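You operate a simulated robot arm through the tools that you are given. There is no shell and no other tool. Be economical: measure what you need, move in short steps, check, and stop when the job is done.

You run a simulated robot arm. Do the job below in one go: nothing can be reset, and whatever is moved stays where it is left.

## Task
Close the tall box and band it.
Fine: press the white tissue in it flat first; short flaps, then long ones; band it in its cradle with the blue lever and let the lever up again; leave the other tissue alone.

The check looks at the end state, three seconds after you hand in, the way a careful person would. Anything else that was tipped, shoved, dropped, spilled or broken makes it a failure.

## Robot
A 7-joint arm with a two-finger gripper, fixed in place. Base frame: the origin is at the foot of the arm, x ahead of it, y to its left, z up; the work surface is at about z = 80. Lengths are in cm, angles in rad, forces in N, time in s.
With the tool pointing down near the work surface it reaches from about 10 to 46 cm from the base axis. Its first joint turns from -2.496 to 2.496 rad. Payload 1.47 kg.
Tool frame: the origin (TCP) lies between the finger pads and is the grasp point; the fingertips stand 1.6 cm ahead of it; z points along the fingers, y is the line along which they close. The gripper opens to 8.7 cm. The gripper's body begins 5.5 cm behind the TCP.
Orientation is that of the tool frame in the base frame, as [roll, pitch, yaw] about the fixed x, y, z axes, in that order (R = Rz(yaw) Ry(pitch) Rx(roll)). With the fingers straight down and closing along the base's y, the tool's x points along the base's -x, its y along +y and its z along -z.

## Interface
- The arm moves only by the tool drive_tool. Its argument "increments" is one flat list of numbers, 7 for each row, row after row: the finger opening in cm, from 0 to 8.7, then the shift along the tool's x, y, z in cm, then the turn, a rotation vector about the tool's x, y, z in degrees. In form: [grip, x, y, z, wx, wy, wz, grip, x, y, z, wx, wy, wz, ...]. A call has 1 to 8 rows; each row shifts and turns the commanded pose from where the row before left it, along the tool's axes as they then stand. A row lasts 0.2 s, in which the tool goes at most 5 cm and 0.15 rad; a call with a longer step from one row to the next is refused whole, and so is a gripper value outside its range. A pose out of reach is approached as far as the arm can. The call stops where the force on the tool passes 90 N (or 10 N more than at its start, if that is more) or the arm is blocked; 0.2 s more then pass. The fingers move at their own pace (about 4.5 cm/s each) and stop on an object; they squeeze with about 23 N. The grip force told is the motor's: it shows also when the fingers shut on nothing. Time passes only in rows, and 0.2 s behind the last, so rows that do not move let the fingers close. The reply holds the time, the measured pose of the TCP, the force on the tool along the base axes, the opening and the grip force, in the units named above and with some noise, with the torque about the TCP (base axes, N m) and any sound that the robot's microphone picked up.
- Cameras (640 x 400 px; columns grow to the right, rows downward): "scene" is fixed at [40.07, 64.78, 159.24]; the picture's right is [-0.99, 0.17, 0.00], its down [0.12, 0.70, -0.70] and it looks along [-0.12, -0.69, -0.72] (base axes); focal length 297 px, centre (320, 200). "wrist" rides on the gripper at [7.3, 1.2, -9] in the tool frame; the picture's right is [-0.16, 0.99, 0.00], its down [-0.72, -0.12, -0.68] and it looks along [-0.67, -0.11, 0.73] (tool axes); focal length 247 px, centre (320, 200). There is no depth. A picture from a camera that has moved, and an enlarged one, comes with that camera's place and axes in the base frame and with its lens.
- camera(camera): a new picture of that camera. The clock stands still meanwhile.
- raise_lower(by): slides the trunk up (or, below 0, down) by that many cm; the arm rides with it, the base frame stays. It gives what a move gives, with no picture.
- close_up(camera, box): a new picture of the part [left, top, right, bottom] of that camera's present view, enlarged. The clock stands still meanwhile.
- sign_off(): hands the job in; it is judged then, once.

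Go step by step. Nothing tells you positions but the pictures and the camera data: compare them with the known pose of the tool, close in by small moves and look again before you grip or let go. The budget is 120 turns and 84 pictures, counting those below and the enlarged ones. Unless the task says otherwise, let go and move clear before handing in, and close with one line.

The tools are called as a command line: name --argument value ..., lists and objects as JSON in quotes. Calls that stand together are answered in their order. drive_tool: Moves the arm, as the interface text tells. Its arguments: {"type":"object","properties":{"increments":{"type":"array","items":{"type":"number"}}},"required":["increments"]} The other tools are called the same way: raise_lower (by) slides the trunk up or down; camera (camera) takes a picture; close_up (camera, box) takes an enlarged picture of a part of a camera's view; sign_off () hands the job in.

At the start:

```text
t: 0.0
position: [28.92, 17.11, 127.84]
tool_rot: [-3.141, 0.001, 3.141]
wrist_force: [0.0, -1.0, -0.4]
torque: [0.0, -0.01, 0.02]
gripper_width: 8.7
grip_force: 0.0
trunk travel left (down, up): [-111.5, 12.5]
```

scene: 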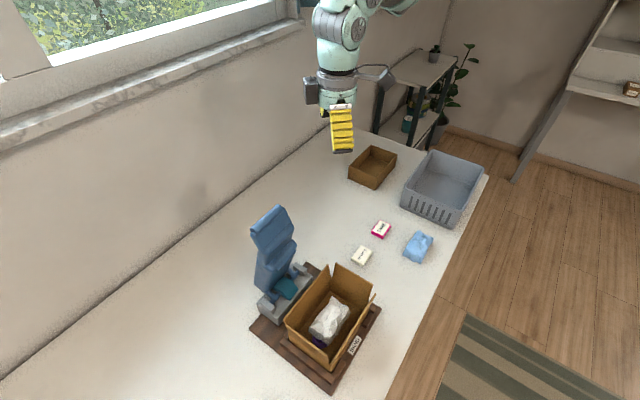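
wrist: 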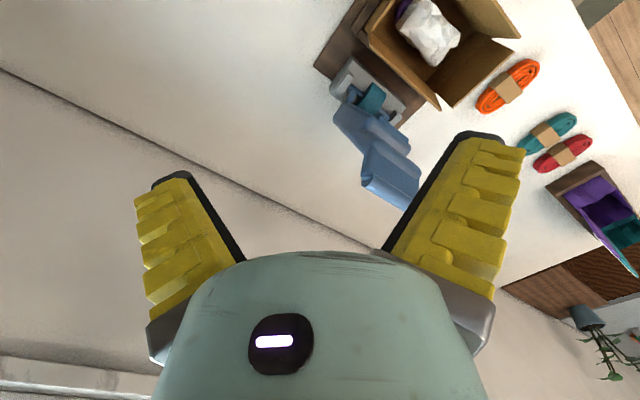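

I see a tall open box standing in a cradle with a blue lever next to it, and white tissue inside it. I'll look closer before moving.

close_up --camera "scene" --box '[230, 190, 400, 400]'

close_up --camera "scene" --box '[340, 130, 500, 290]'

close_up --camera "wrist" --box '[310, 0, 640, 220]'

```text
1.90 times, centred on (315, 295) of scene
camera zoom: at [40.07, 64.78, 159.24], right [-0.99, 0.17, 0.0], down [0.12, 0.7, -0.7], along [-0.12, -0.69, -0.72], focal length 566 px, centre (330, 19)
```

zoom: 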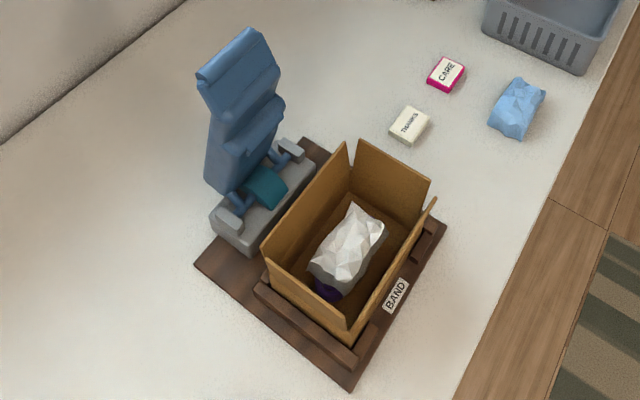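

```text
2.50 times, centred on (420, 210) of scene
camera zoom: at [40.07, 64.78, 159.24], right [-0.99, 0.17, 0.0], down [0.12, 0.7, -0.7], along [-0.12, -0.69, -0.72], focal length 744 px, centre (70, 175)
```

zoom: 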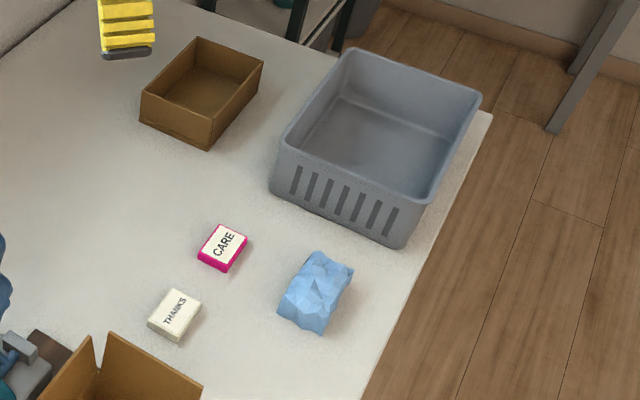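

```text
1.82 times, centred on (475, 110) of wrist
camera zoom: at [21.59, 18.37, 136.8], right [0.16, 0.99, 0.0], down [0.72, -0.12, 0.68], along [0.67, -0.11, -0.73], focal length 449 px, centre (38, 364)
```

zoom: 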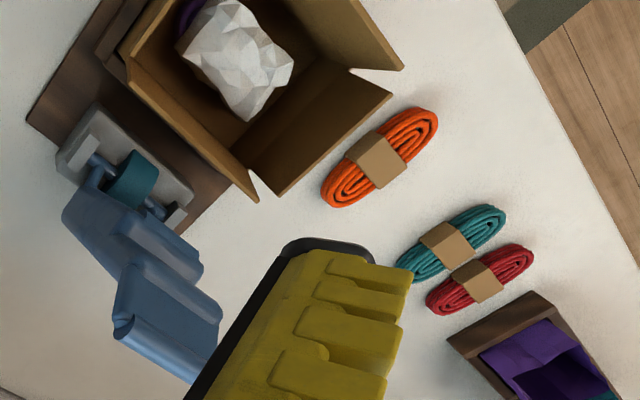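

The box sits rotated about 45° in its cradle, centred near (32,35). The flap tops are at about z=93 and the lever top is at about z=111. I'll turn the wrist camera towards it for a closer view.

drive_tool --increments '[8.7, 1.67, 3, 3.3, 0, 0, 0, 8.7, 1.67, 3, 3.3, 0, 0, -7.5, 8.7, 0, 0, 0, 0, 0, -7.5, 8.7, 0, 0, 0, 0, 0, -7.5, 8.7, 0, 0, 0, 0, 0, -7.5, 8.7, 0, 0, 0, 0, 0, -7.5, 0, 0, 0, 0, 0, 0, -7.5, 0, 0, 0, 0, 0, 0, 0]'

camera --camera "wrist"

camera --camera "scene"

```text
t: 1.8
position: [25.63, 23.19, 121.21]
tool_rot: [3.141, 0.0, -2.356]
wrist_force: [0.3, -0.1, 0.2]
torque: [-0.04, 0.03, -0.02]
gripper_width: 4.05
grip_force: 4.4
trunk travel left (down, up): [-111.5, 12.5]
```

```text
78 pictures are left
camera wrist: at [19.54, 18.86, 130.17], right [-0.59, 0.81, 0.0], down [0.59, 0.43, 0.68], along [0.55, 0.4, -0.73], focal length 247 px, centre (320, 200)
```

wrist: 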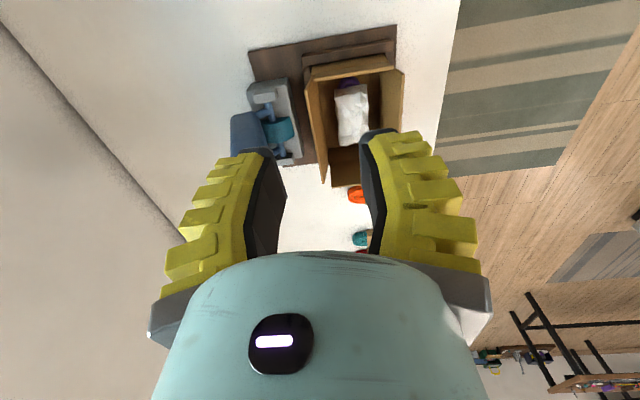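

```text
77 pictures are left
```

scene: 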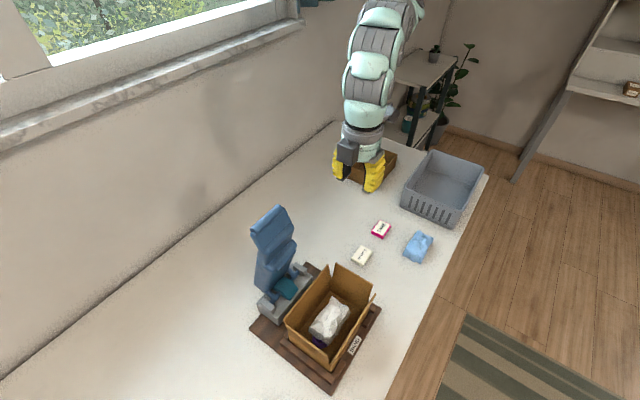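

close_up --camera "wrist" --box '[220, 10, 440, 200]'

close_up --camera "scene" --box '[240, 200, 320, 330]'

```text
2.11 times, centred on (330, 105) of wrist
camera zoom: at [19.54, 18.86, 130.17], right [-0.59, 0.81, 0.0], down [0.59, 0.43, 0.68], along [0.55, 0.4, -0.73], focal length 520 px, centre (299, 400)
```

zoom: 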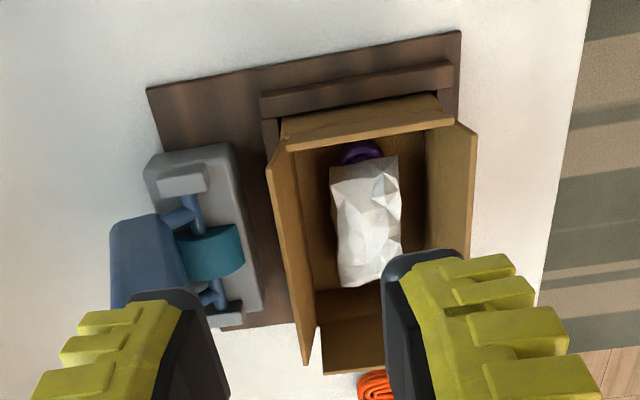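

```text
3.08 times, centred on (280, 265) of scene
camera zoom: at [40.07, 64.78, 159.24], right [-0.99, 0.17, 0.0], down [0.12, 0.7, -0.7], along [-0.12, -0.69, -0.72], focal length 915 px, centre (443, 0)
```

zoom: 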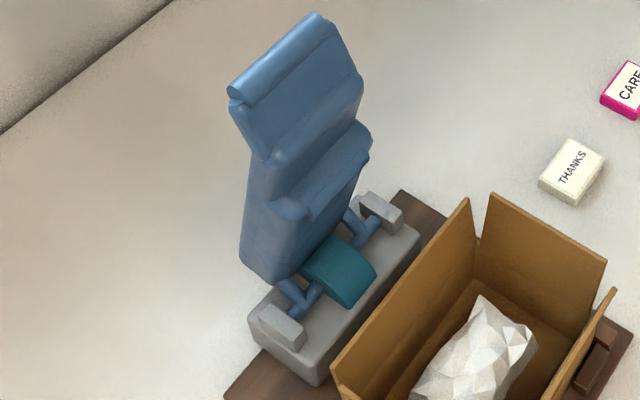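

The lever is a broad plate hinged on the cradle, to the right of the box. I'll go over the tissue with the fingers closed to see how far the arm reaches.

drive_tool --increments '[0, -2.14, 0.67, 3.5, 0, 0, 1.5, 0, -2.14, 0.67, 3.5, 0, 0, 0, 0, -2.14, 0.67, 3.5, 0, 0, 0, 0, -2.14, 0.67, 3.5, 0, 0, 0, 0, -2.14, 0.67, 3.5, 0, 0, 0, 0, -2.14, 0.67, 3.5, 0, 0, 0, 0, 0, 0, 0, 0, 0, 0]'

camera --camera "wrist"

camera --camera "scene"

```text
t: 3.4
position: [28.54, 29.79, 109.23]
tool_rot: [3.141, -0.001, -2.382]
wrist_force: [-0.1, 0.2, 0.0]
torque: [0.01, 0.0, -0.01]
gripper_width: 0.03
grip_force: 23.4
out of reach, approached as far as the arm can: row 4, 5, 6
trunk travel left (down, up): [-111.5, 12.5]
```

```text
74 pictures are left
camera wrist: at [22.34, 25.71, 118.18], right [-0.56, 0.83, 0.0], down [0.61, 0.41, 0.68], along [0.56, 0.38, -0.73], focal length 247 px, centre (320, 200)
```

wrist: 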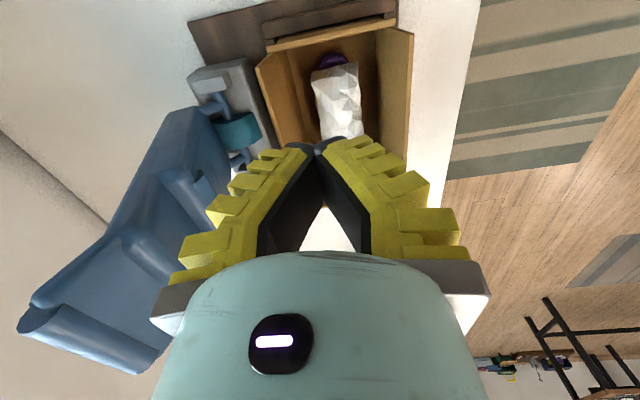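

```text
73 pictures are left
```

scene: 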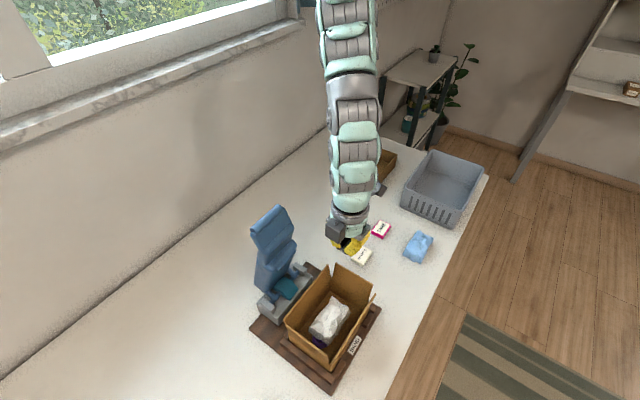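

The arm reaches its limit because the shoulder is too high. I'll raise the tool and lower the trunk to compensate.

drive_tool --increments '[0, 0, 0, -4.5, 0, 0, 0, 0, 0, 0, -4.5, 0, 0, 0, 0, 0, 0, -4.5, 0, 0, 0, 0, 0, 0, -4.5, 0, 0, 0, 0, 0, 0, -4.5, 0, 0, 0, 0, 0, 0, -4.5, 0, 0, 0]'

raise_lower --by -25

```text
t: 4.8
position: [28.3, 29.72, 136.2]
tool_rot: [3.138, -0.001, -2.382]
wrist_force: [-0.4, 0.3, 0.2]
torque: [-0.01, 0.0, -0.01]
gripper_width: 0.03
grip_force: 22.6
trunk travel left (down, up): [-111.5, 12.5]
```

```text
t: 7.4
position: [28.48, 29.67, 111.11]
tool_rot: [-3.141, 0.0, -2.382]
wrist_force: [0.0, 0.7, 0.6]
torque: [0.01, -0.02, -0.01]
gripper_width: 0.0
grip_force: 23.0
trunk travel left (down, up): [-86.5, 37.5]
```

drive_tool --increments '[0, -3, 0.43, 0, 0, 0, 0, 0, -3, 0.43, 0, 0, 0, 0, 0, -3, 0.43, 0, 0, 0, 0, 0, -3, 0, 0, 0, 0, 0, 0, -3, 0, 0, 0, 0, 0, 0, 0, 0, 0, 0, 0, 0]'

camera --camera "scene"

```text
t: 8.8
position: [38.46, 40.81, 111.13]
tool_rot: [-3.14, -0.003, -2.382]
wrist_force: [-0.3, 1.0, -1.3]
torque: [0.0, -0.03, -0.02]
gripper_width: 0.0
grip_force: 23.1
trunk travel left (down, up): [-86.5, 37.5]
```

```text
72 pictures are left
```

scene: 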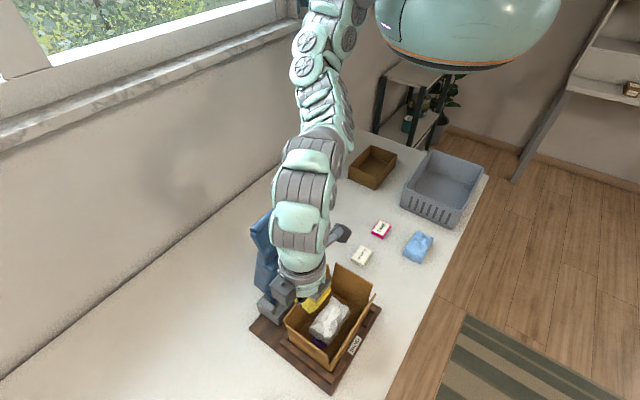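

The far end of the box is reachable with the shoulder lower. I'll do the same again and then come back over the tissue.

drive_tool --increments '[0, 1.7, 0, -4.5, 0, 0, 0, 0, 1.7, 0, -4.5, 0, 0, 0, 0, 1.7, 0, -4.5, 0, 0, 0, 0, 1.7, 0, -4.5, 0, 0, 0, 0, 1.7, 0, 0, 0, 0, 0]'

raise_lower --by -18

camera --camera "scene"

camera --camera "wrist"

```text
t: 10.0
position: [35.2, 42.05, 119.94]
tool_rot: [3.14, 0.0, -2.384]
wrist_force: [0.2, 0.7, -0.2]
torque: [0.02, 0.02, -0.02]
gripper_width: 0.01
grip_force: 23.3
out of reach, approached as far as the arm can: row 2, 3, 4, 5
trunk travel left (down, up): [-86.5, 37.5]
```

```text
t: 12.0
position: [35.34, 42.17, 101.94]
tool_rot: [3.141, 0.001, -2.383]
wrist_force: [-0.4, -0.5, 1.3]
torque: [-0.01, -0.03, 0.04]
gripper_width: 0.01
grip_force: 23.0
trunk travel left (down, up): [-68.5, 55.5]
```

```text
71 pictures are left
```

scene: 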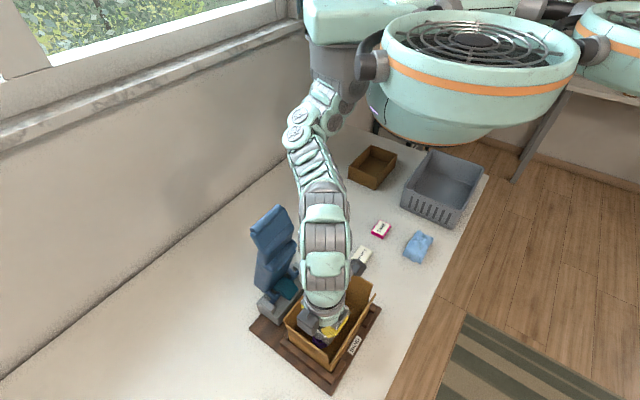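

```text
70 pictures are left
camera wrist: at [29.17, 38.01, 110.93], right [-0.56, 0.83, 0.0], down [0.6, 0.41, 0.68], along [0.56, 0.38, -0.73], focal length 247 px, centre (320, 200)
```

wrist: 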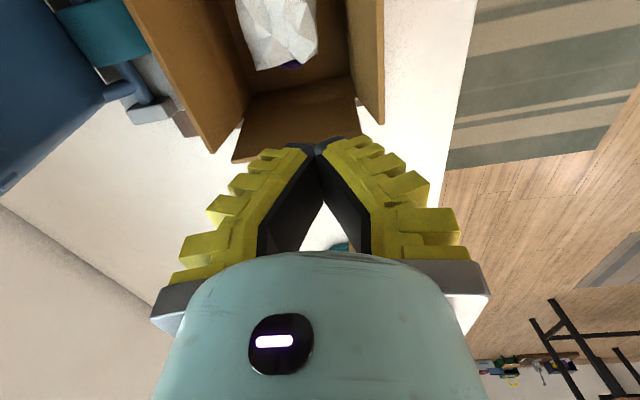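

drive_tool --increments '[0, 3.5, -1.5, 0, 0, 0, 0, 0, 3.6, -1.5, 0, 0, 0, 0, 0, 0, 0, 0, 0, 0, 0]'

close_up --camera "scene" --box '[230, 220, 400, 390]'

camera --camera "wrist"

```text
t: 12.8
position: [34.6, 41.72, 100.87]
tool_rot: [-3.141, 0.001, -2.382]
wrist_force: [0.5, 0.2, -0.4]
torque: [0.03, 0.0, -0.04]
gripper_width: 0.01
grip_force: 23.3
out of reach, approached as far as the arm can: row 1, 2
trunk travel left (down, up): [-68.5, 55.5]
```

```text
2.35 times, centred on (315, 305) of scene
camera zoom: at [40.07, 64.78, 159.24], right [-0.99, 0.17, 0.0], down [0.12, 0.7, -0.7], along [-0.12, -0.69, -0.72], focal length 700 px, centre (332, -47)
```

zoom: 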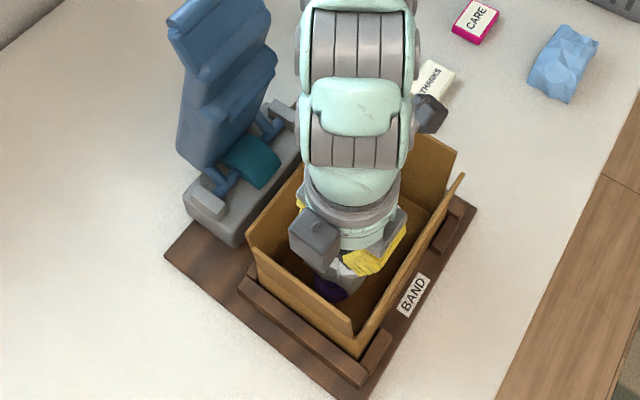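

```text
68 pictures are left
camera wrist: at [28.38, 37.68, 109.89], right [-0.57, 0.83, 0.0], down [0.6, 0.41, 0.68], along [0.56, 0.38, -0.73], focal length 247 px, centre (320, 200)
```

wrist: 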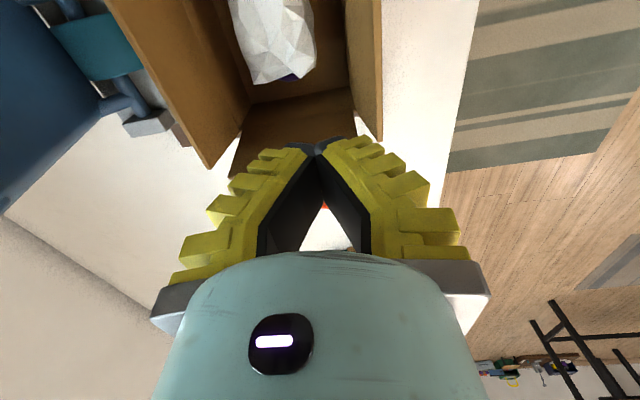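

drive_tool --increments '[0, 1, 0, 0, 0, 0, 0, 0, 0, 0, 0, 0, 0, 0]'

drive_tool --increments '[0, 0, 0, 1.5, 0, 0, 0, 0, 0, 0, 0, 0, 0, 0]'

```text
t: 13.4
position: [33.94, 41.64, 100.54]
tool_rot: [3.141, 0.0, -2.383]
wrist_force: [0.1, 0.8, -1.3]
torque: [0.02, 0.0, 0.01]
gripper_width: 0.0
grip_force: 23.1
out of reach, approached as far as the arm can: row 1
trunk travel left (down, up): [-68.5, 55.5]
```

```text
t: 14.0
position: [34.12, 41.66, 99.1]
tool_rot: [3.141, 0.0, -2.382]
wrist_force: [1.0, -0.5, 0.8]
torque: [0.0, -0.02, 0.02]
gripper_width: 0.0
grip_force: 22.5
trunk travel left (down, up): [-68.5, 55.5]
```

Moving inward hits a joint limit when the tool is high relative to the shoulder. I'll raise the trunk a little and keep the tool lower.

raise_lower --by 9

drive_tool --increments '[0, 0, 0, 4, 0, 0, 0, 0, 0, 0, 4, 0, 0, 0, 0, 3, -1.5, 0, 0, 0, 0, 0, 3, -1.5, 0, 0, 0, 0, 0, 0, 0, 0, 0, 0, 0]'

```text
t: 15.2
position: [34.03, 41.57, 108.15]
tool_rot: [-3.141, 0.0, -2.383]
wrist_force: [-0.4, -0.7, -1.1]
torque: [0.03, -0.01, 0.0]
gripper_width: 0.0
grip_force: 22.9
trunk travel left (down, up): [-77.5, 46.5]
```

```text
t: 16.4
position: [31.46, 35.31, 99.97]
tool_rot: [3.141, 0.0, -2.38]
wrist_force: [-0.8, 0.3, -0.1]
torque: [-0.02, 0.01, 0.02]
gripper_width: 0.0
grip_force: 23.2
trunk travel left (down, up): [-77.5, 46.5]
```

camera --camera "wrist"

close_up --camera "scene" --box '[230, 220, 400, 390]'

```text
67 pictures are left
camera wrist: at [25.32, 31.26, 109.05], right [-0.57, 0.82, 0.0], down [0.6, 0.42, 0.68], along [0.56, 0.38, -0.73], focal length 247 px, centre (320, 200)
```

wrist: 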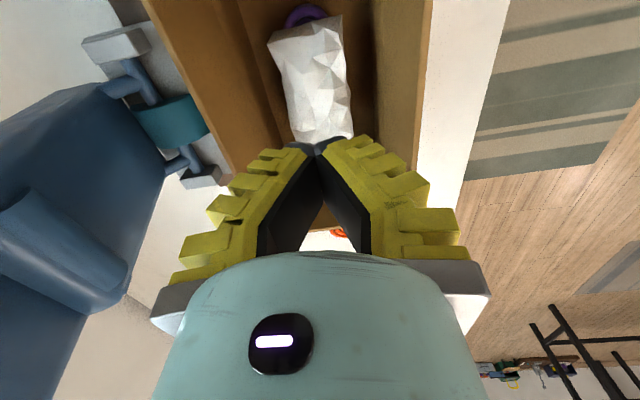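

```text
2.35 times, centred on (315, 305) of scene
camera zoom: at [40.07, 64.78, 159.24], right [-0.99, 0.17, 0.0], down [0.12, 0.7, -0.7], along [-0.12, -0.69, -0.72], focal length 700 px, centre (332, -47)
```

zoom: 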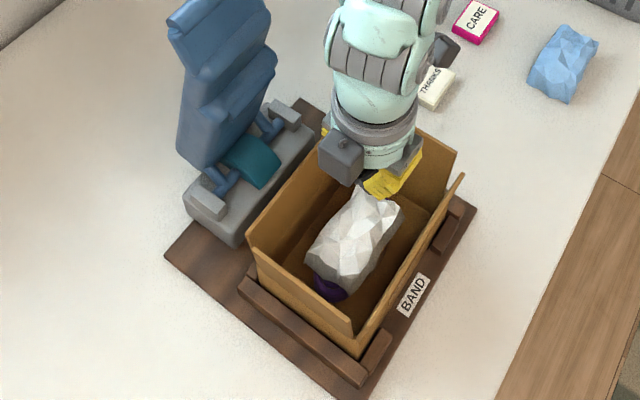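

close_up --camera "scene" --box '[280, 250, 390, 370]'

```text
3.33 times, centred on (335, 310) of scene
camera zoom: at [40.07, 64.78, 159.24], right [-0.99, 0.17, 0.0], down [0.12, 0.7, -0.7], along [-0.12, -0.69, -0.72], focal length 991 px, centre (270, -167)
```

zoom: 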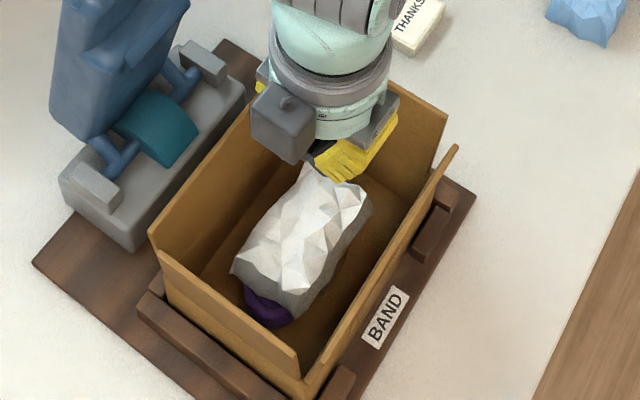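

The box spans about 18×12 cm, with creases near z=88 and flaps vertical up to about z=93.5. Next I'll lower the closed fingers onto the tissue.

drive_tool --increments '[0, 0, -1.15, 4, 0, 0, 0, 0, 0, 0, 4, 0, 0, 0, 0, 0, 0, 1, 0, 0, 0, 0, 0, 0, 1, 0, 0, 0, 0, 0, 0, 0, 0, 0, 0]'

close_up --camera "scene" --box '[280, 250, 390, 370]'

```text
t: 17.6
position: [32.39, 34.48, 90.26]
tool_rot: [3.14, 0.001, -2.384]
wrist_force: [-0.3, 1.5, 0.4]
torque: [-0.02, 0.0, -0.01]
gripper_width: 0.0
grip_force: 23.4
trunk travel left (down, up): [-77.5, 46.5]
```

```text
3.33 times, centred on (335, 310) of scene
camera zoom: at [40.07, 64.78, 159.24], right [-0.99, 0.17, 0.0], down [0.12, 0.7, -0.7], along [-0.12, -0.69, -0.72], focal length 991 px, centre (270, -167)
```

zoom: 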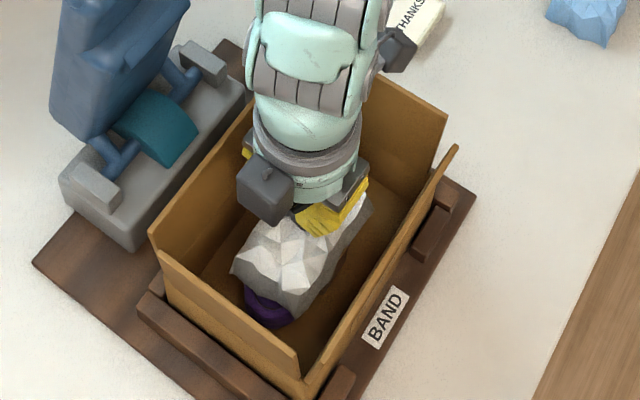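

drive_tool --increments '[0, 0, 0, 0.8, 0, 0, 0, 0, 0, 0, 0.8, 0, 0, 0, 0, 0, 0, 0.8, 0, 0, 0, 0, 0, 0, 0, 0, 0, 0]'

```text
t: 18.6
position: [32.39, 34.49, 87.74]
tool_rot: [-3.141, -0.001, -2.383]
wrist_force: [-0.3, 0.4, -0.5]
torque: [0.03, 0.01, -0.02]
gripper_width: 0.01
grip_force: 23.0
trunk travel left (down, up): [-77.5, 46.5]
```

drive_tool --increments '[0, 0, 0, 0.6, 0, 0, 0, 0, 0, 0, 0.6, 0, 0, 0, 0, 0, 0, 0, 0, 0, 0]'

close_up --camera "scene" --box '[280, 250, 390, 370]'

camera --camera "wrist"

```text
t: 19.4
position: [32.57, 34.63, 86.78]
tool_rot: [3.14, 0.002, -2.382]
wrist_force: [-3.3, -4.9, 21.6]
torque: [-0.07, 0.07, 0.06]
gripper_width: 0.61
grip_force: 22.1
trunk travel left (down, up): [-77.5, 46.5]
```

```text
3.33 times, centred on (335, 310) of scene
camera zoom: at [40.07, 64.78, 159.24], right [-0.99, 0.17, 0.0], down [0.12, 0.7, -0.7], along [-0.12, -0.69, -0.72], focal length 991 px, centre (270, -167)
```

zoom: 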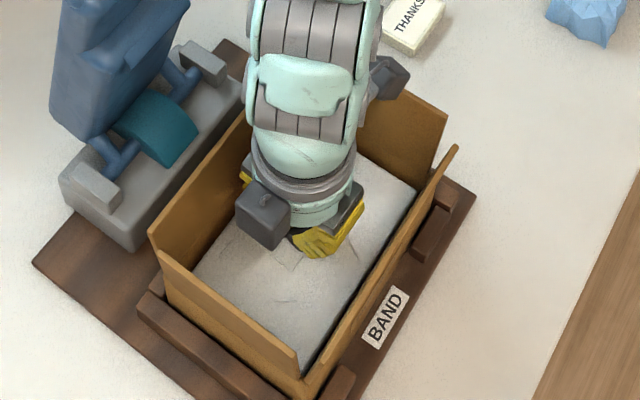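

```text
62 pictures are left
camera wrist: at [26.39, 30.56, 95.65], right [-0.56, 0.83, 0.0], down [0.6, 0.41, 0.68], along [0.56, 0.39, -0.73], focal length 247 px, centre (320, 200)
```

wrist: 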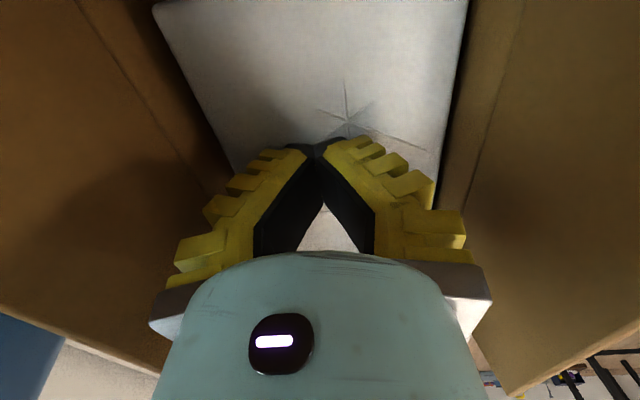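

The tissue is now a flat sheet. Next I'll rise, go outside the near short flap and push it inward.

drive_tool --increments '[0, 0, 0, -4.5, 0, 0, 0, 0, 0, 0, -4.5, 0, 0, 0, 0, 0, 0, -4.5, 0, 0, 0, 0, 4.2, 0.3, 0, 0, 0, 0, 0, 4.2, 0, 0, 0, 0, 0, 0, 4.2, 0, 0, 0, 0, 0, 0, 0, 0, 0, 0, 0, 0]'

camera --camera "wrist"

close_up --camera "scene" --box '[260, 220, 390, 370]'

```text
t: 21.0
position: [22.97, 26.17, 100.15]
tool_rot: [3.141, -0.001, -2.383]
wrist_force: [-0.3, 0.3, -0.3]
torque: [0.04, -0.02, 0.01]
gripper_width: 0.0
grip_force: 23.0
trunk travel left (down, up): [-77.5, 46.5]
```

```text
61 pictures are left
camera wrist: at [16.92, 22.19, 109.14], right [-0.56, 0.83, 0.0], down [0.6, 0.41, 0.68], along [0.56, 0.38, -0.73], focal length 247 px, centre (320, 200)
```

wrist: 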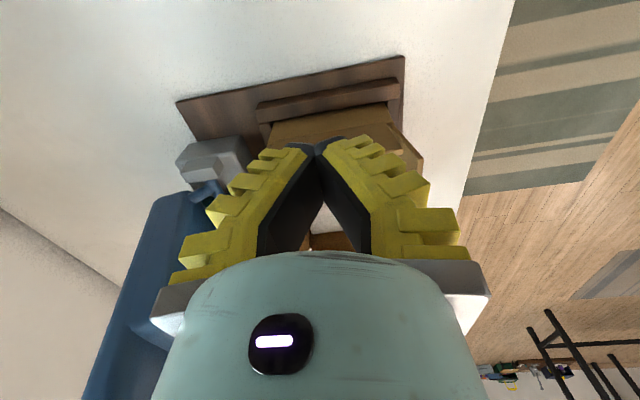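

```text
2.67 times, centred on (325, 295) of scene
camera zoom: at [40.07, 64.78, 159.24], right [-0.99, 0.17, 0.0], down [0.12, 0.7, -0.7], along [-0.12, -0.69, -0.72], focal length 793 px, centre (307, -53)
```

zoom: 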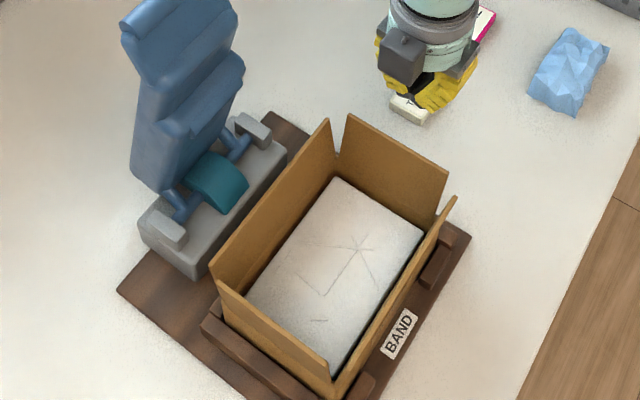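

drive_tool --increments '[0, 0, 0, 3.8, 0, 0, 0, 0, 0, 0, 3.8, 0, 0, 0, 0, -1.5, 0, 0, 0, 0, 0, 0, -1.5, 0, 0, 0, 0, 0, 0, -1.5, 0, 0, 0, 0, 0, 0, -1.5, 0, 0, 0, 0, 0, 0, 0, 0, 0, 0, 0, 0]'

close_up --camera "scene" --box '[260, 220, 390, 370]'

```text
t: 22.6
position: [27.61, 30.24, 92.42]
tool_rot: [-3.141, 0.003, -2.382]
wrist_force: [0.2, -0.2, -0.1]
torque: [0.0, 0.0, 0.02]
gripper_width: 0.0
grip_force: 22.4
trunk travel left (down, up): [-77.5, 46.5]
```

```text
2.67 times, centred on (325, 295) of scene
camera zoom: at [40.07, 64.78, 159.24], right [-0.99, 0.17, 0.0], down [0.12, 0.7, -0.7], along [-0.12, -0.69, -0.72], focal length 793 px, centre (307, -53)
```

zoom: 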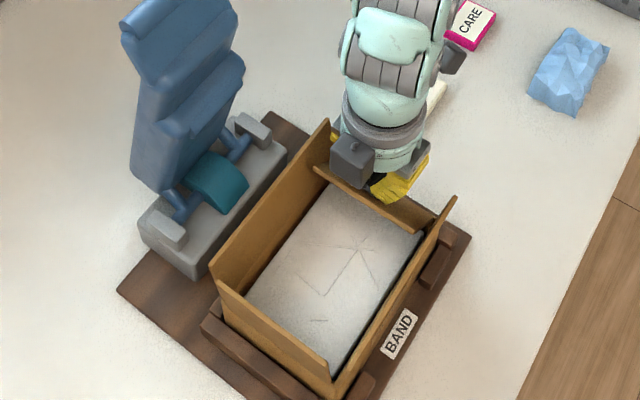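

The near flap is folding in. I'll keep going and press it down.

drive_tool --increments '[0, -1.2, 0, 0.6, 0, 0, 0, 0, -0.8, 0, 0.8, 0, 0, 0, 0, 0, 0, 1, 0, 0, 0, 0, 0, 0, 0.8, 0, 0, 0, 0, 0, 0, 0, 0, 0, 0]'

close_up --camera "scene" --box '[260, 220, 390, 370]'

```text
t: 23.8
position: [28.99, 31.71, 89.31]
tool_rot: [-3.141, 0.0, -2.383]
wrist_force: [-0.3, 0.2, -0.7]
torque: [0.0, 0.02, 0.02]
gripper_width: 0.0
grip_force: 22.7
trunk travel left (down, up): [-77.5, 46.5]
```

```text
2.67 times, centred on (325, 295) of scene
camera zoom: at [40.07, 64.78, 159.24], right [-0.99, 0.17, 0.0], down [0.12, 0.7, -0.7], along [-0.12, -0.69, -0.72], focal length 793 px, centre (307, -53)
```

zoom: 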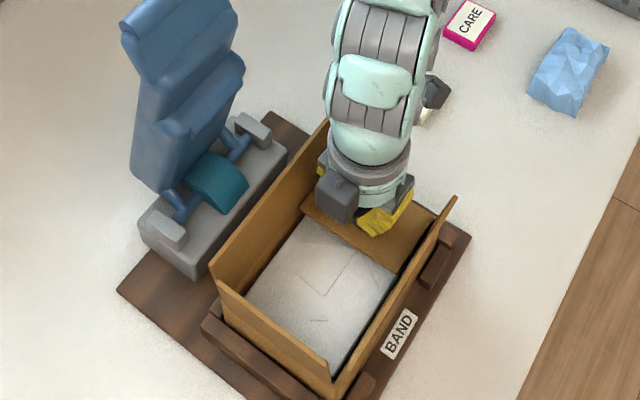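

drive_tool --increments '[0, 0, 0, 0.6, 0, 0, 0, 0, 0, 0, 0, 0, 0, 0, 0, 0, 0, -3.5, 0, 0, 0, 0, 0, 0, -3.5, 0, 0, 0, 0, 0, 0, -3.5, 0, 0, 0, 0, -4.5, 0, 0, 0, 0, 0, 0, -4.5, 0, 0, 0, 0, 0, 0, -4.5, 0, 0, 0, 0, 0]'

drive_tool --increments '[0, -2, 0, 0, 0, 0, 0, 0, -2, 0, 0, 0, 0, 0, 0, 0, 0, 0, 0, 0, 0]'

camera --camera "scene"

camera --camera "wrist"

```text
t: 25.6
position: [38.63, 40.78, 99.22]
tool_rot: [-3.141, -0.004, -2.385]
wrist_force: [-0.4, 0.3, 0.0]
torque: [0.0, -0.09, 0.0]
gripper_width: 0.0
grip_force: 23.0
trunk travel left (down, up): [-77.5, 46.5]
```

```text
t: 26.4
position: [41.67, 43.52, 99.03]
tool_rot: [3.14, -0.001, -2.384]
wrist_force: [0.2, 0.1, -0.7]
torque: [-0.01, -0.02, -0.04]
gripper_width: 0.01
grip_force: 23.0
trunk travel left (down, up): [-77.5, 46.5]
```

```text
57 pictures are left
```

scene: 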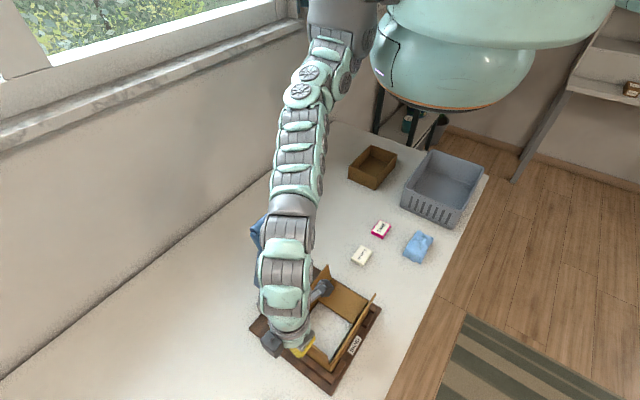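

```text
56 pictures are left
camera wrist: at [35.4, 39.54, 108.03], right [-0.56, 0.83, 0.0], down [0.61, 0.41, 0.68], along [0.56, 0.38, -0.73], focal length 247 px, centre (320, 200)
```

wrist: 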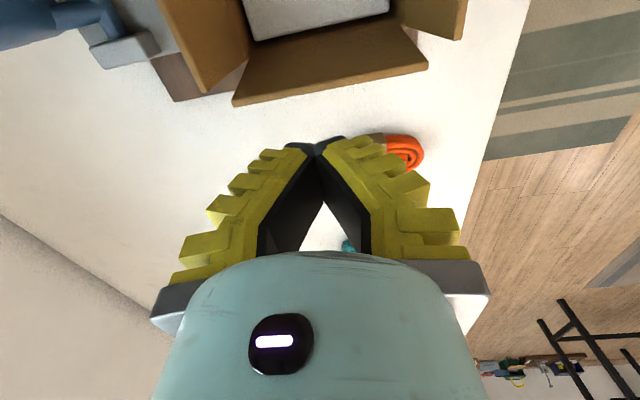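

drive_tool --increments '[0, -1.3, 0, 0, 0, 0, 0, 0, 0, 0, 3, 0, 0, 0, 0, 0, 0, 3, 0, 0, 0, 0, 0, 0, 0, 0, 0, 0]'

camera --camera "wrist"

close_up --camera "scene" --box '[220, 200, 390, 400]'

```text
t: 27.4
position: [41.37, 41.92, 93.24]
tool_rot: [3.142, -0.001, -2.381]
wrist_force: [0.7, 0.0, -0.3]
torque: [0.04, 0.0, 0.0]
gripper_width: 0.04
grip_force: 23.0
out of reach, approached as far as the arm can: row 2, 3
trunk travel left (down, up): [-77.5, 46.5]
```

```text
55 pictures are left
camera wrist: at [35.23, 37.99, 102.15], right [-0.56, 0.83, 0.0], down [0.61, 0.41, 0.68], along [0.56, 0.38, -0.73], focal length 247 px, centre (320, 200)
```

wrist: 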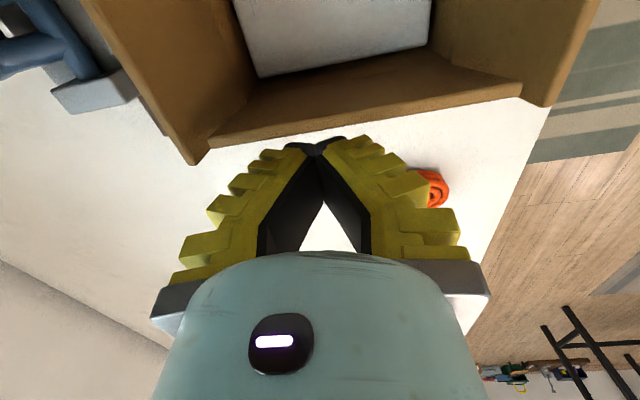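

```text
2.00 times, centred on (305, 300) of scene
camera zoom: at [40.07, 64.78, 159.24], right [-0.99, 0.17, 0.0], down [0.12, 0.7, -0.7], along [-0.12, -0.69, -0.72], focal length 595 px, centre (350, 0)
```

zoom: 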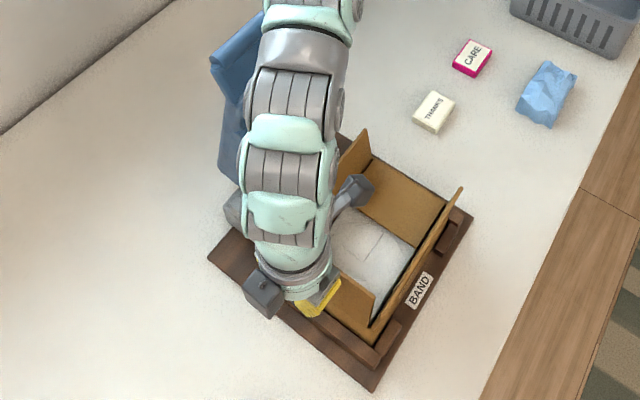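

I'm just outside the far short flap, so I'll draw it inward and down.

drive_tool --increments '[0, 1.2, 0.3, 0.4, 0, 0, 0, 0, 1.2, 0.3, 0.6, 0, 0, 0, 0, 1.2, 0.3, 0.6, 0, 0, 0, 0, 1.2, 0.2, 0.8, 0, 0, 0, 0, 0, 0, 0, 0, 0, 0]'

camera --camera "wrist"

close_up --camera "scene" --box '[220, 200, 390, 400]'

```text
t: 28.6
position: [37.23, 39.55, 90.74]
tool_rot: [-3.141, -0.002, -2.383]
wrist_force: [-0.2, 0.2, 0.5]
torque: [-0.03, 0.04, 0.02]
gripper_width: 0.0
grip_force: 22.7
trunk travel left (down, up): [-77.5, 46.5]
```

```text
53 pictures are left
camera wrist: at [30.96, 35.36, 99.73], right [-0.56, 0.83, 0.0], down [0.6, 0.41, 0.68], along [0.56, 0.38, -0.73], focal length 247 px, centre (320, 200)
```

wrist: 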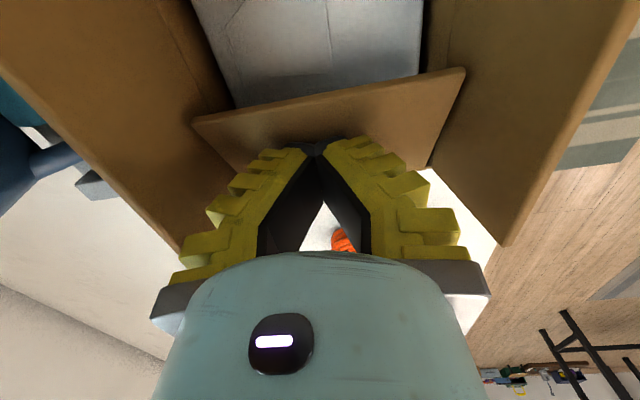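

```text
2.00 times, centred on (305, 300) of scene
camera zoom: at [40.07, 64.78, 159.24], right [-0.99, 0.17, 0.0], down [0.12, 0.7, -0.7], along [-0.12, -0.69, -0.72], focal length 595 px, centre (350, 0)
```

zoom: 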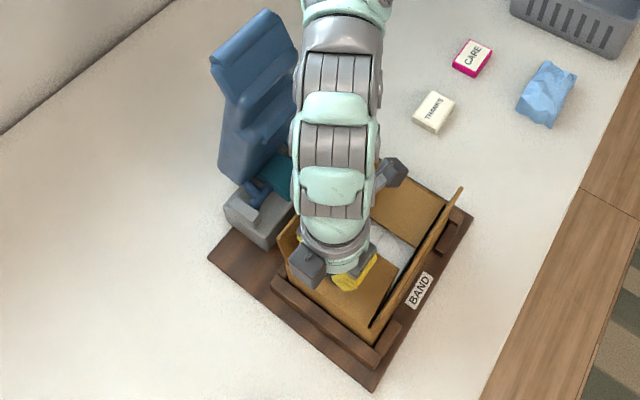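

Both short flaps are folding. I'll press this one down flat, lift off and look.

drive_tool --increments '[0, 1, 0, 0.8, 0, 0, 0, 0, 0.6, 0, 0.7, 0, 0, 0, 0, 0, 0, 0.6, 0, 0, 0, 0, 0, 0, 0, 0, 0, 0, 0, 0, 0, -4, 0, 0, 0, 0, 0, 0, -4, 0, 0, 0, 0, 0, 0, -4, 0, 0, 0, 0, 0, 0, 0, 0, 0, 0]'

camera --camera "wrist"

close_up --camera "scene" --box '[220, 200, 390, 400]'

```text
t: 30.4
position: [35.99, 38.36, 100.84]
tool_rot: [-3.141, -0.001, -2.384]
wrist_force: [0.0, 0.6, 0.6]
torque: [0.02, 0.02, 0.01]
gripper_width: 0.0
grip_force: 22.9
trunk travel left (down, up): [-77.5, 46.5]
```

```text
51 pictures are left
camera wrist: at [29.83, 34.27, 109.77], right [-0.57, 0.82, 0.0], down [0.6, 0.41, 0.68], along [0.56, 0.38, -0.73], focal length 247 px, centre (320, 200)
```

wrist: 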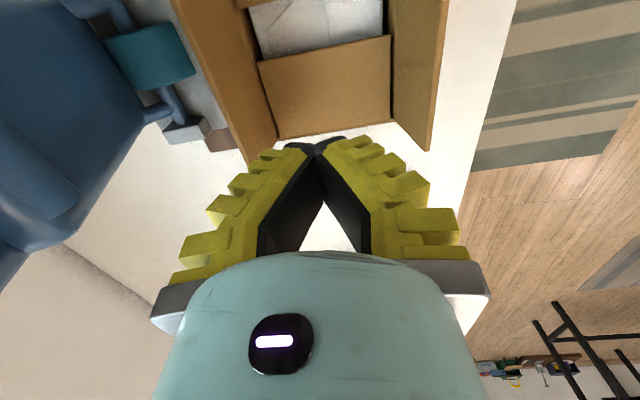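

```text
2.00 times, centred on (305, 300) of scene
camera zoom: at [40.07, 64.78, 159.24], right [-0.99, 0.17, 0.0], down [0.12, 0.7, -0.7], along [-0.12, -0.69, -0.72], focal length 595 px, centre (350, 0)
```

zoom: 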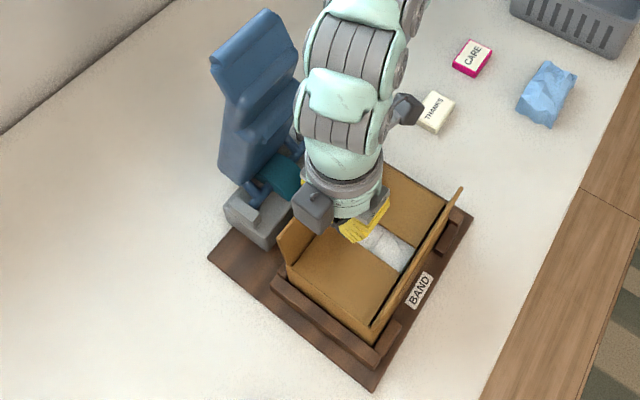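

Both short flaps are down and staying. For the lever-side long flap I'll straddle its top edge with the fingers open 6 cm. The hand stays over the box and the outer finger pulls the flap in.

drive_tool --increments '[6, 2.5, -2.2, 0, 0, 0, 0, 6, 2.5, -2.15, 0, 0, 0, 0, 6, 0, 0, 2, 0, 0, 0, 6, 0, 0, 0, 0, 0, 0]'

camera --camera "wrist"

close_up --camera "scene" --box '[220, 200, 390, 400]'

```text
t: 31.4
position: [35.45, 31.66, 98.81]
tool_rot: [-3.141, -0.001, -2.383]
wrist_force: [-0.1, 0.6, 0.3]
torque: [0.01, 0.04, 0.0]
gripper_width: 6.46
grip_force: 2.7
trunk travel left (down, up): [-77.5, 46.5]
```

```text
49 pictures are left
camera wrist: at [29.22, 27.65, 107.78], right [-0.56, 0.83, 0.0], down [0.61, 0.41, 0.68], along [0.56, 0.38, -0.73], focal length 247 px, centre (320, 200)
```

wrist: 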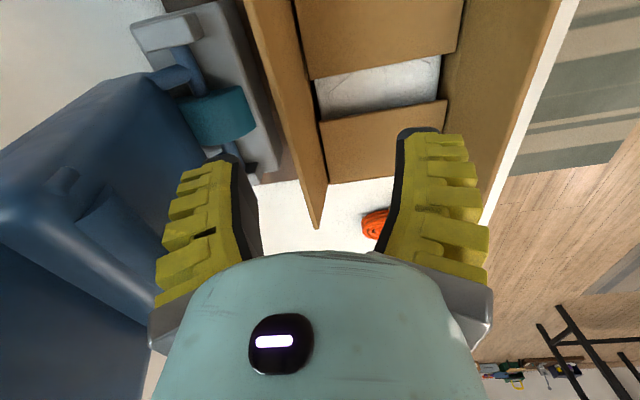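

```text
2.00 times, centred on (305, 300) of scene
camera zoom: at [40.07, 64.78, 159.24], right [-0.99, 0.17, 0.0], down [0.12, 0.7, -0.7], along [-0.12, -0.69, -0.72], focal length 595 px, centre (350, 0)
```

zoom: 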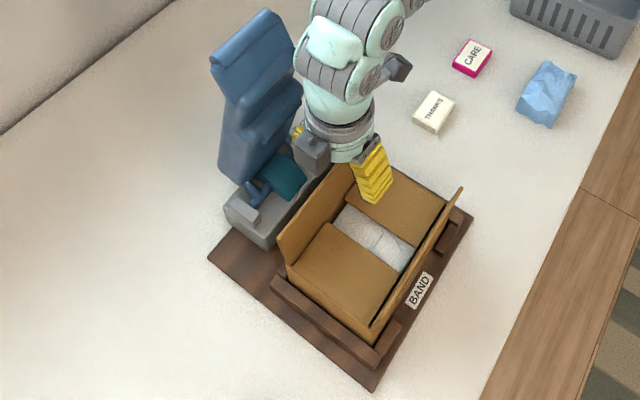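

drive_tool --increments '[6, 0, 0, 3.1, 0, 0, 0, 6, 0, 0, 3.1, 0, 0, 0, 6, 0, 1, 0, 0, 0, 0, 6, 0, 1, 0, 0, 0, 0, 6, 0, 1, 0, 0, 0, 0, 6, 0, 0, 0, 0, 0, 0]'

camera --camera "wrist"

close_up --camera "scene" --box '[220, 200, 390, 400]'

```text
t: 32.8
position: [33.35, 33.89, 92.44]
tool_rot: [3.142, 0.0, -2.383]
wrist_force: [-0.3, 0.0, 0.4]
torque: [0.0, 0.02, 0.01]
gripper_width: 6.45
grip_force: 3.5
trunk travel left (down, up): [-77.5, 46.5]
```

```text
47 pictures are left
camera wrist: at [27.19, 29.88, 101.51], right [-0.56, 0.83, 0.0], down [0.61, 0.41, 0.68], along [0.56, 0.38, -0.73], focal length 247 px, centre (320, 200)
```

wrist: 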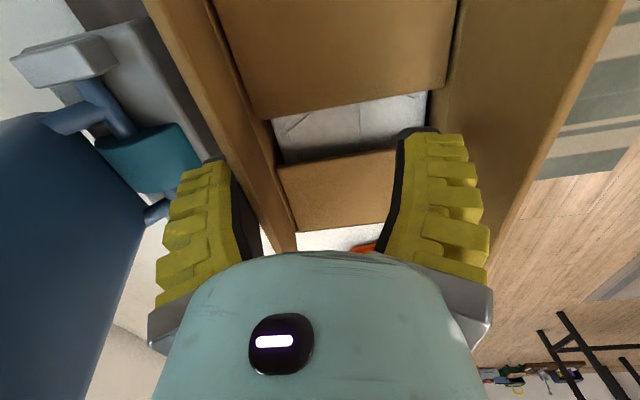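

```text
2.00 times, centred on (305, 300) of scene
camera zoom: at [40.07, 64.78, 159.24], right [-0.99, 0.17, 0.0], down [0.12, 0.7, -0.7], along [-0.12, -0.69, -0.72], focal length 595 px, centre (350, 0)
```

zoom: 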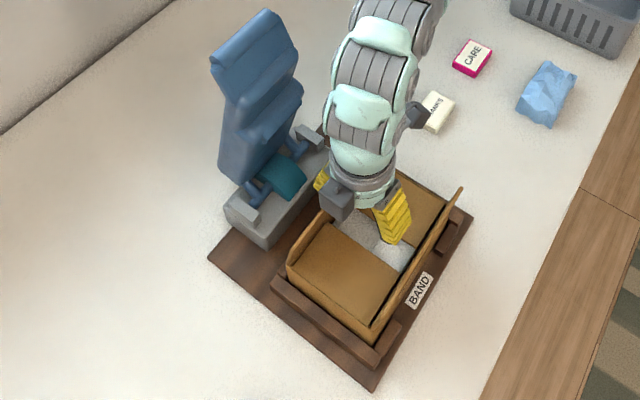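

drive_tool --increments '[5, 0, 0.8, 0.3, 0, 0, 0, 4, 0, 0.7, 0.5, 0, 0, 0, 4, 0, 0.3, 0.4, 0, 0, 0, 4, 0, 0, 0, 0, 0, 0]'

close_up --camera "scene" --box '[220, 200, 390, 400]'

```text
t: 33.8
position: [32.19, 35.28, 91.35]
tool_rot: [-3.14, 0.001, -2.385]
wrist_force: [-0.1, -0.4, -0.4]
torque: [0.0, 0.0, -0.01]
gripper_width: 4.61
grip_force: 4.1
trunk travel left (down, up): [-77.5, 46.5]
```

```text
2.00 times, centred on (305, 300) of scene
camera zoom: at [40.07, 64.78, 159.24], right [-0.99, 0.17, 0.0], down [0.12, 0.7, -0.7], along [-0.12, -0.69, -0.72], focal length 595 px, centre (350, 0)
```

zoom: 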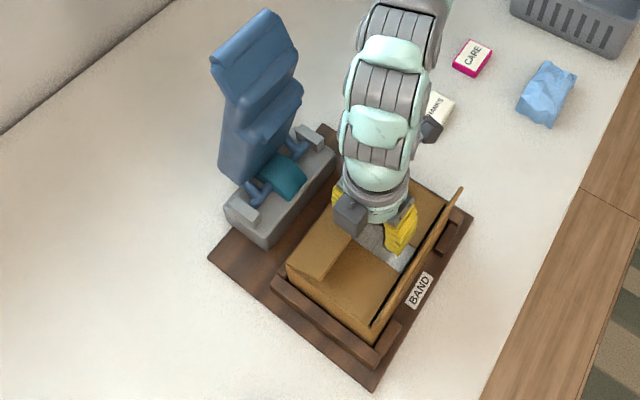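

drive_tool --increments '[4, 0, 0, -2.5, 0, 0, 0, 0, 0, 0, -2.5, 0, 0, 0, 0, 0, -1.2, 0, 0, 0, 0, 0, 0, -1.2, 0, 0, 0, 0, 0, 0, -0.5, 0, 0, 0, 0, 0, 0, 0, 0, 0, 0, 0, 0, 0, 0, 2, 0, 0, 0, 0, 0, 0, 2, 0, 0, 0]'

camera --camera "wrist"

close_up --camera "scene" --box '[220, 200, 390, 400]'

```text
t: 35.6
position: [34.37, 33.08, 92.25]
tool_rot: [-3.141, 0.003, -2.382]
wrist_force: [-0.9, 0.0, 0.1]
torque: [-0.03, 0.0, 0.02]
gripper_width: 0.0
grip_force: 23.0
trunk travel left (down, up): [-77.5, 46.5]
```

```text
44 pictures are left
camera wrist: at [28.08, 29.03, 101.23], right [-0.56, 0.83, 0.0], down [0.6, 0.41, 0.68], along [0.56, 0.38, -0.73], focal length 247 px, centre (320, 200)
```

wrist: 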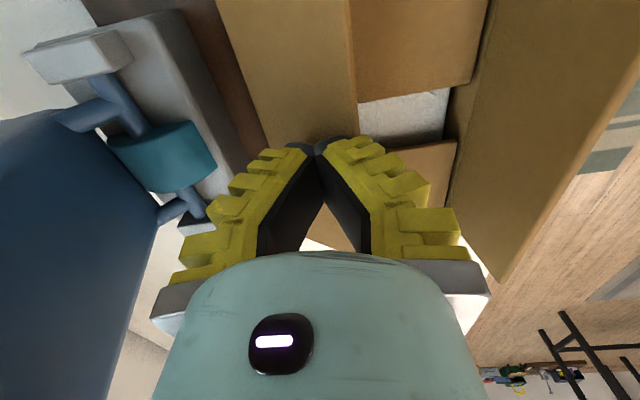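

```text
2.00 times, centred on (305, 300) of scene
camera zoom: at [40.07, 64.78, 159.24], right [-0.99, 0.17, 0.0], down [0.12, 0.7, -0.7], along [-0.12, -0.69, -0.72], focal length 595 px, centre (350, 0)
```

zoom: 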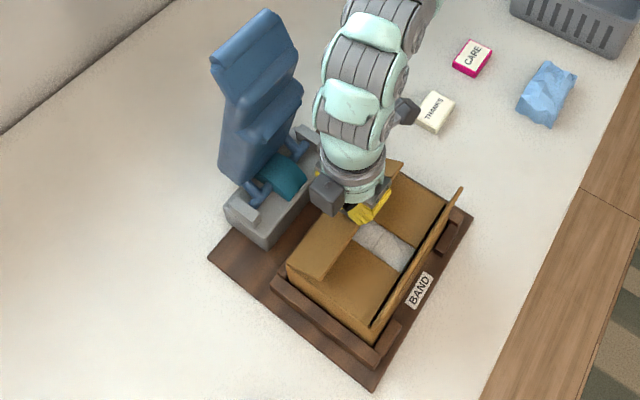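

drive_tool --increments '[0, 0, 0.4, 1, 0, 0, 0, 0, 0, 0.4, 1, 0, 0, 0, 0, 0, 0, 0.8, 0, 0, 0, 0, 0, 0, 0, 0, 0, 0, 0, 0, 0, -3.5, 0, 0, 0, 0, 0, 0, -3.5, 0, 0, 0, 0, 0, 0, 0, 0, 0, 0]'

camera --camera "wrist"

close_up --camera "scene" --box '[220, 200, 390, 400]'

```text
t: 37.2
position: [33.61, 33.58, 96.46]
tool_rot: [-3.142, -0.001, -2.381]
wrist_force: [0.5, -0.3, 0.6]
torque: [0.01, 0.0, -0.02]
gripper_width: 0.0
grip_force: 22.9
trunk travel left (down, up): [-77.5, 46.5]
```

```text
42 pictures are left
camera wrist: at [27.32, 29.58, 105.52], right [-0.57, 0.82, 0.0], down [0.6, 0.41, 0.68], along [0.56, 0.38, -0.73], focal length 247 px, centre (320, 200)
```

wrist: 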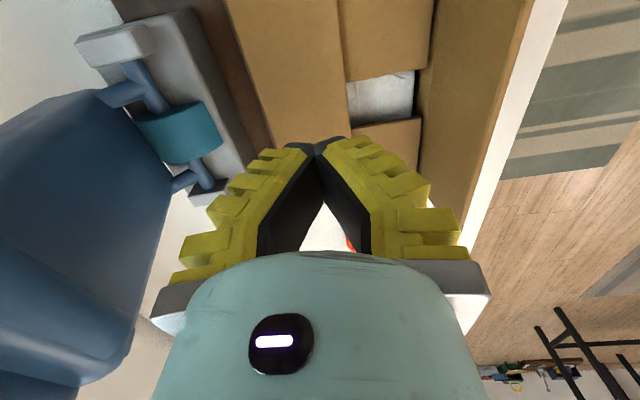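

```text
2.00 times, centred on (305, 300) of scene
camera zoom: at [40.07, 64.78, 159.24], right [-0.99, 0.17, 0.0], down [0.12, 0.7, -0.7], along [-0.12, -0.69, -0.72], focal length 595 px, centre (350, 0)
```

zoom: 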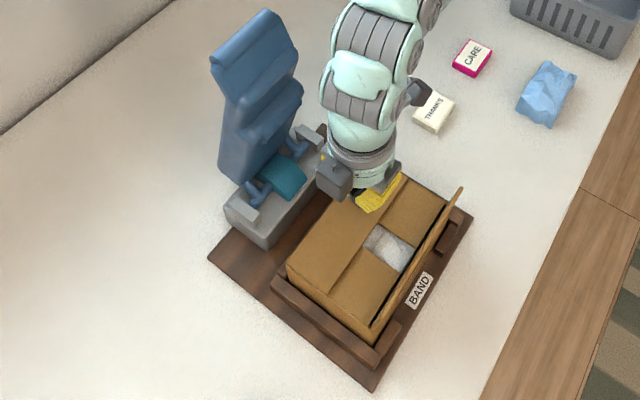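

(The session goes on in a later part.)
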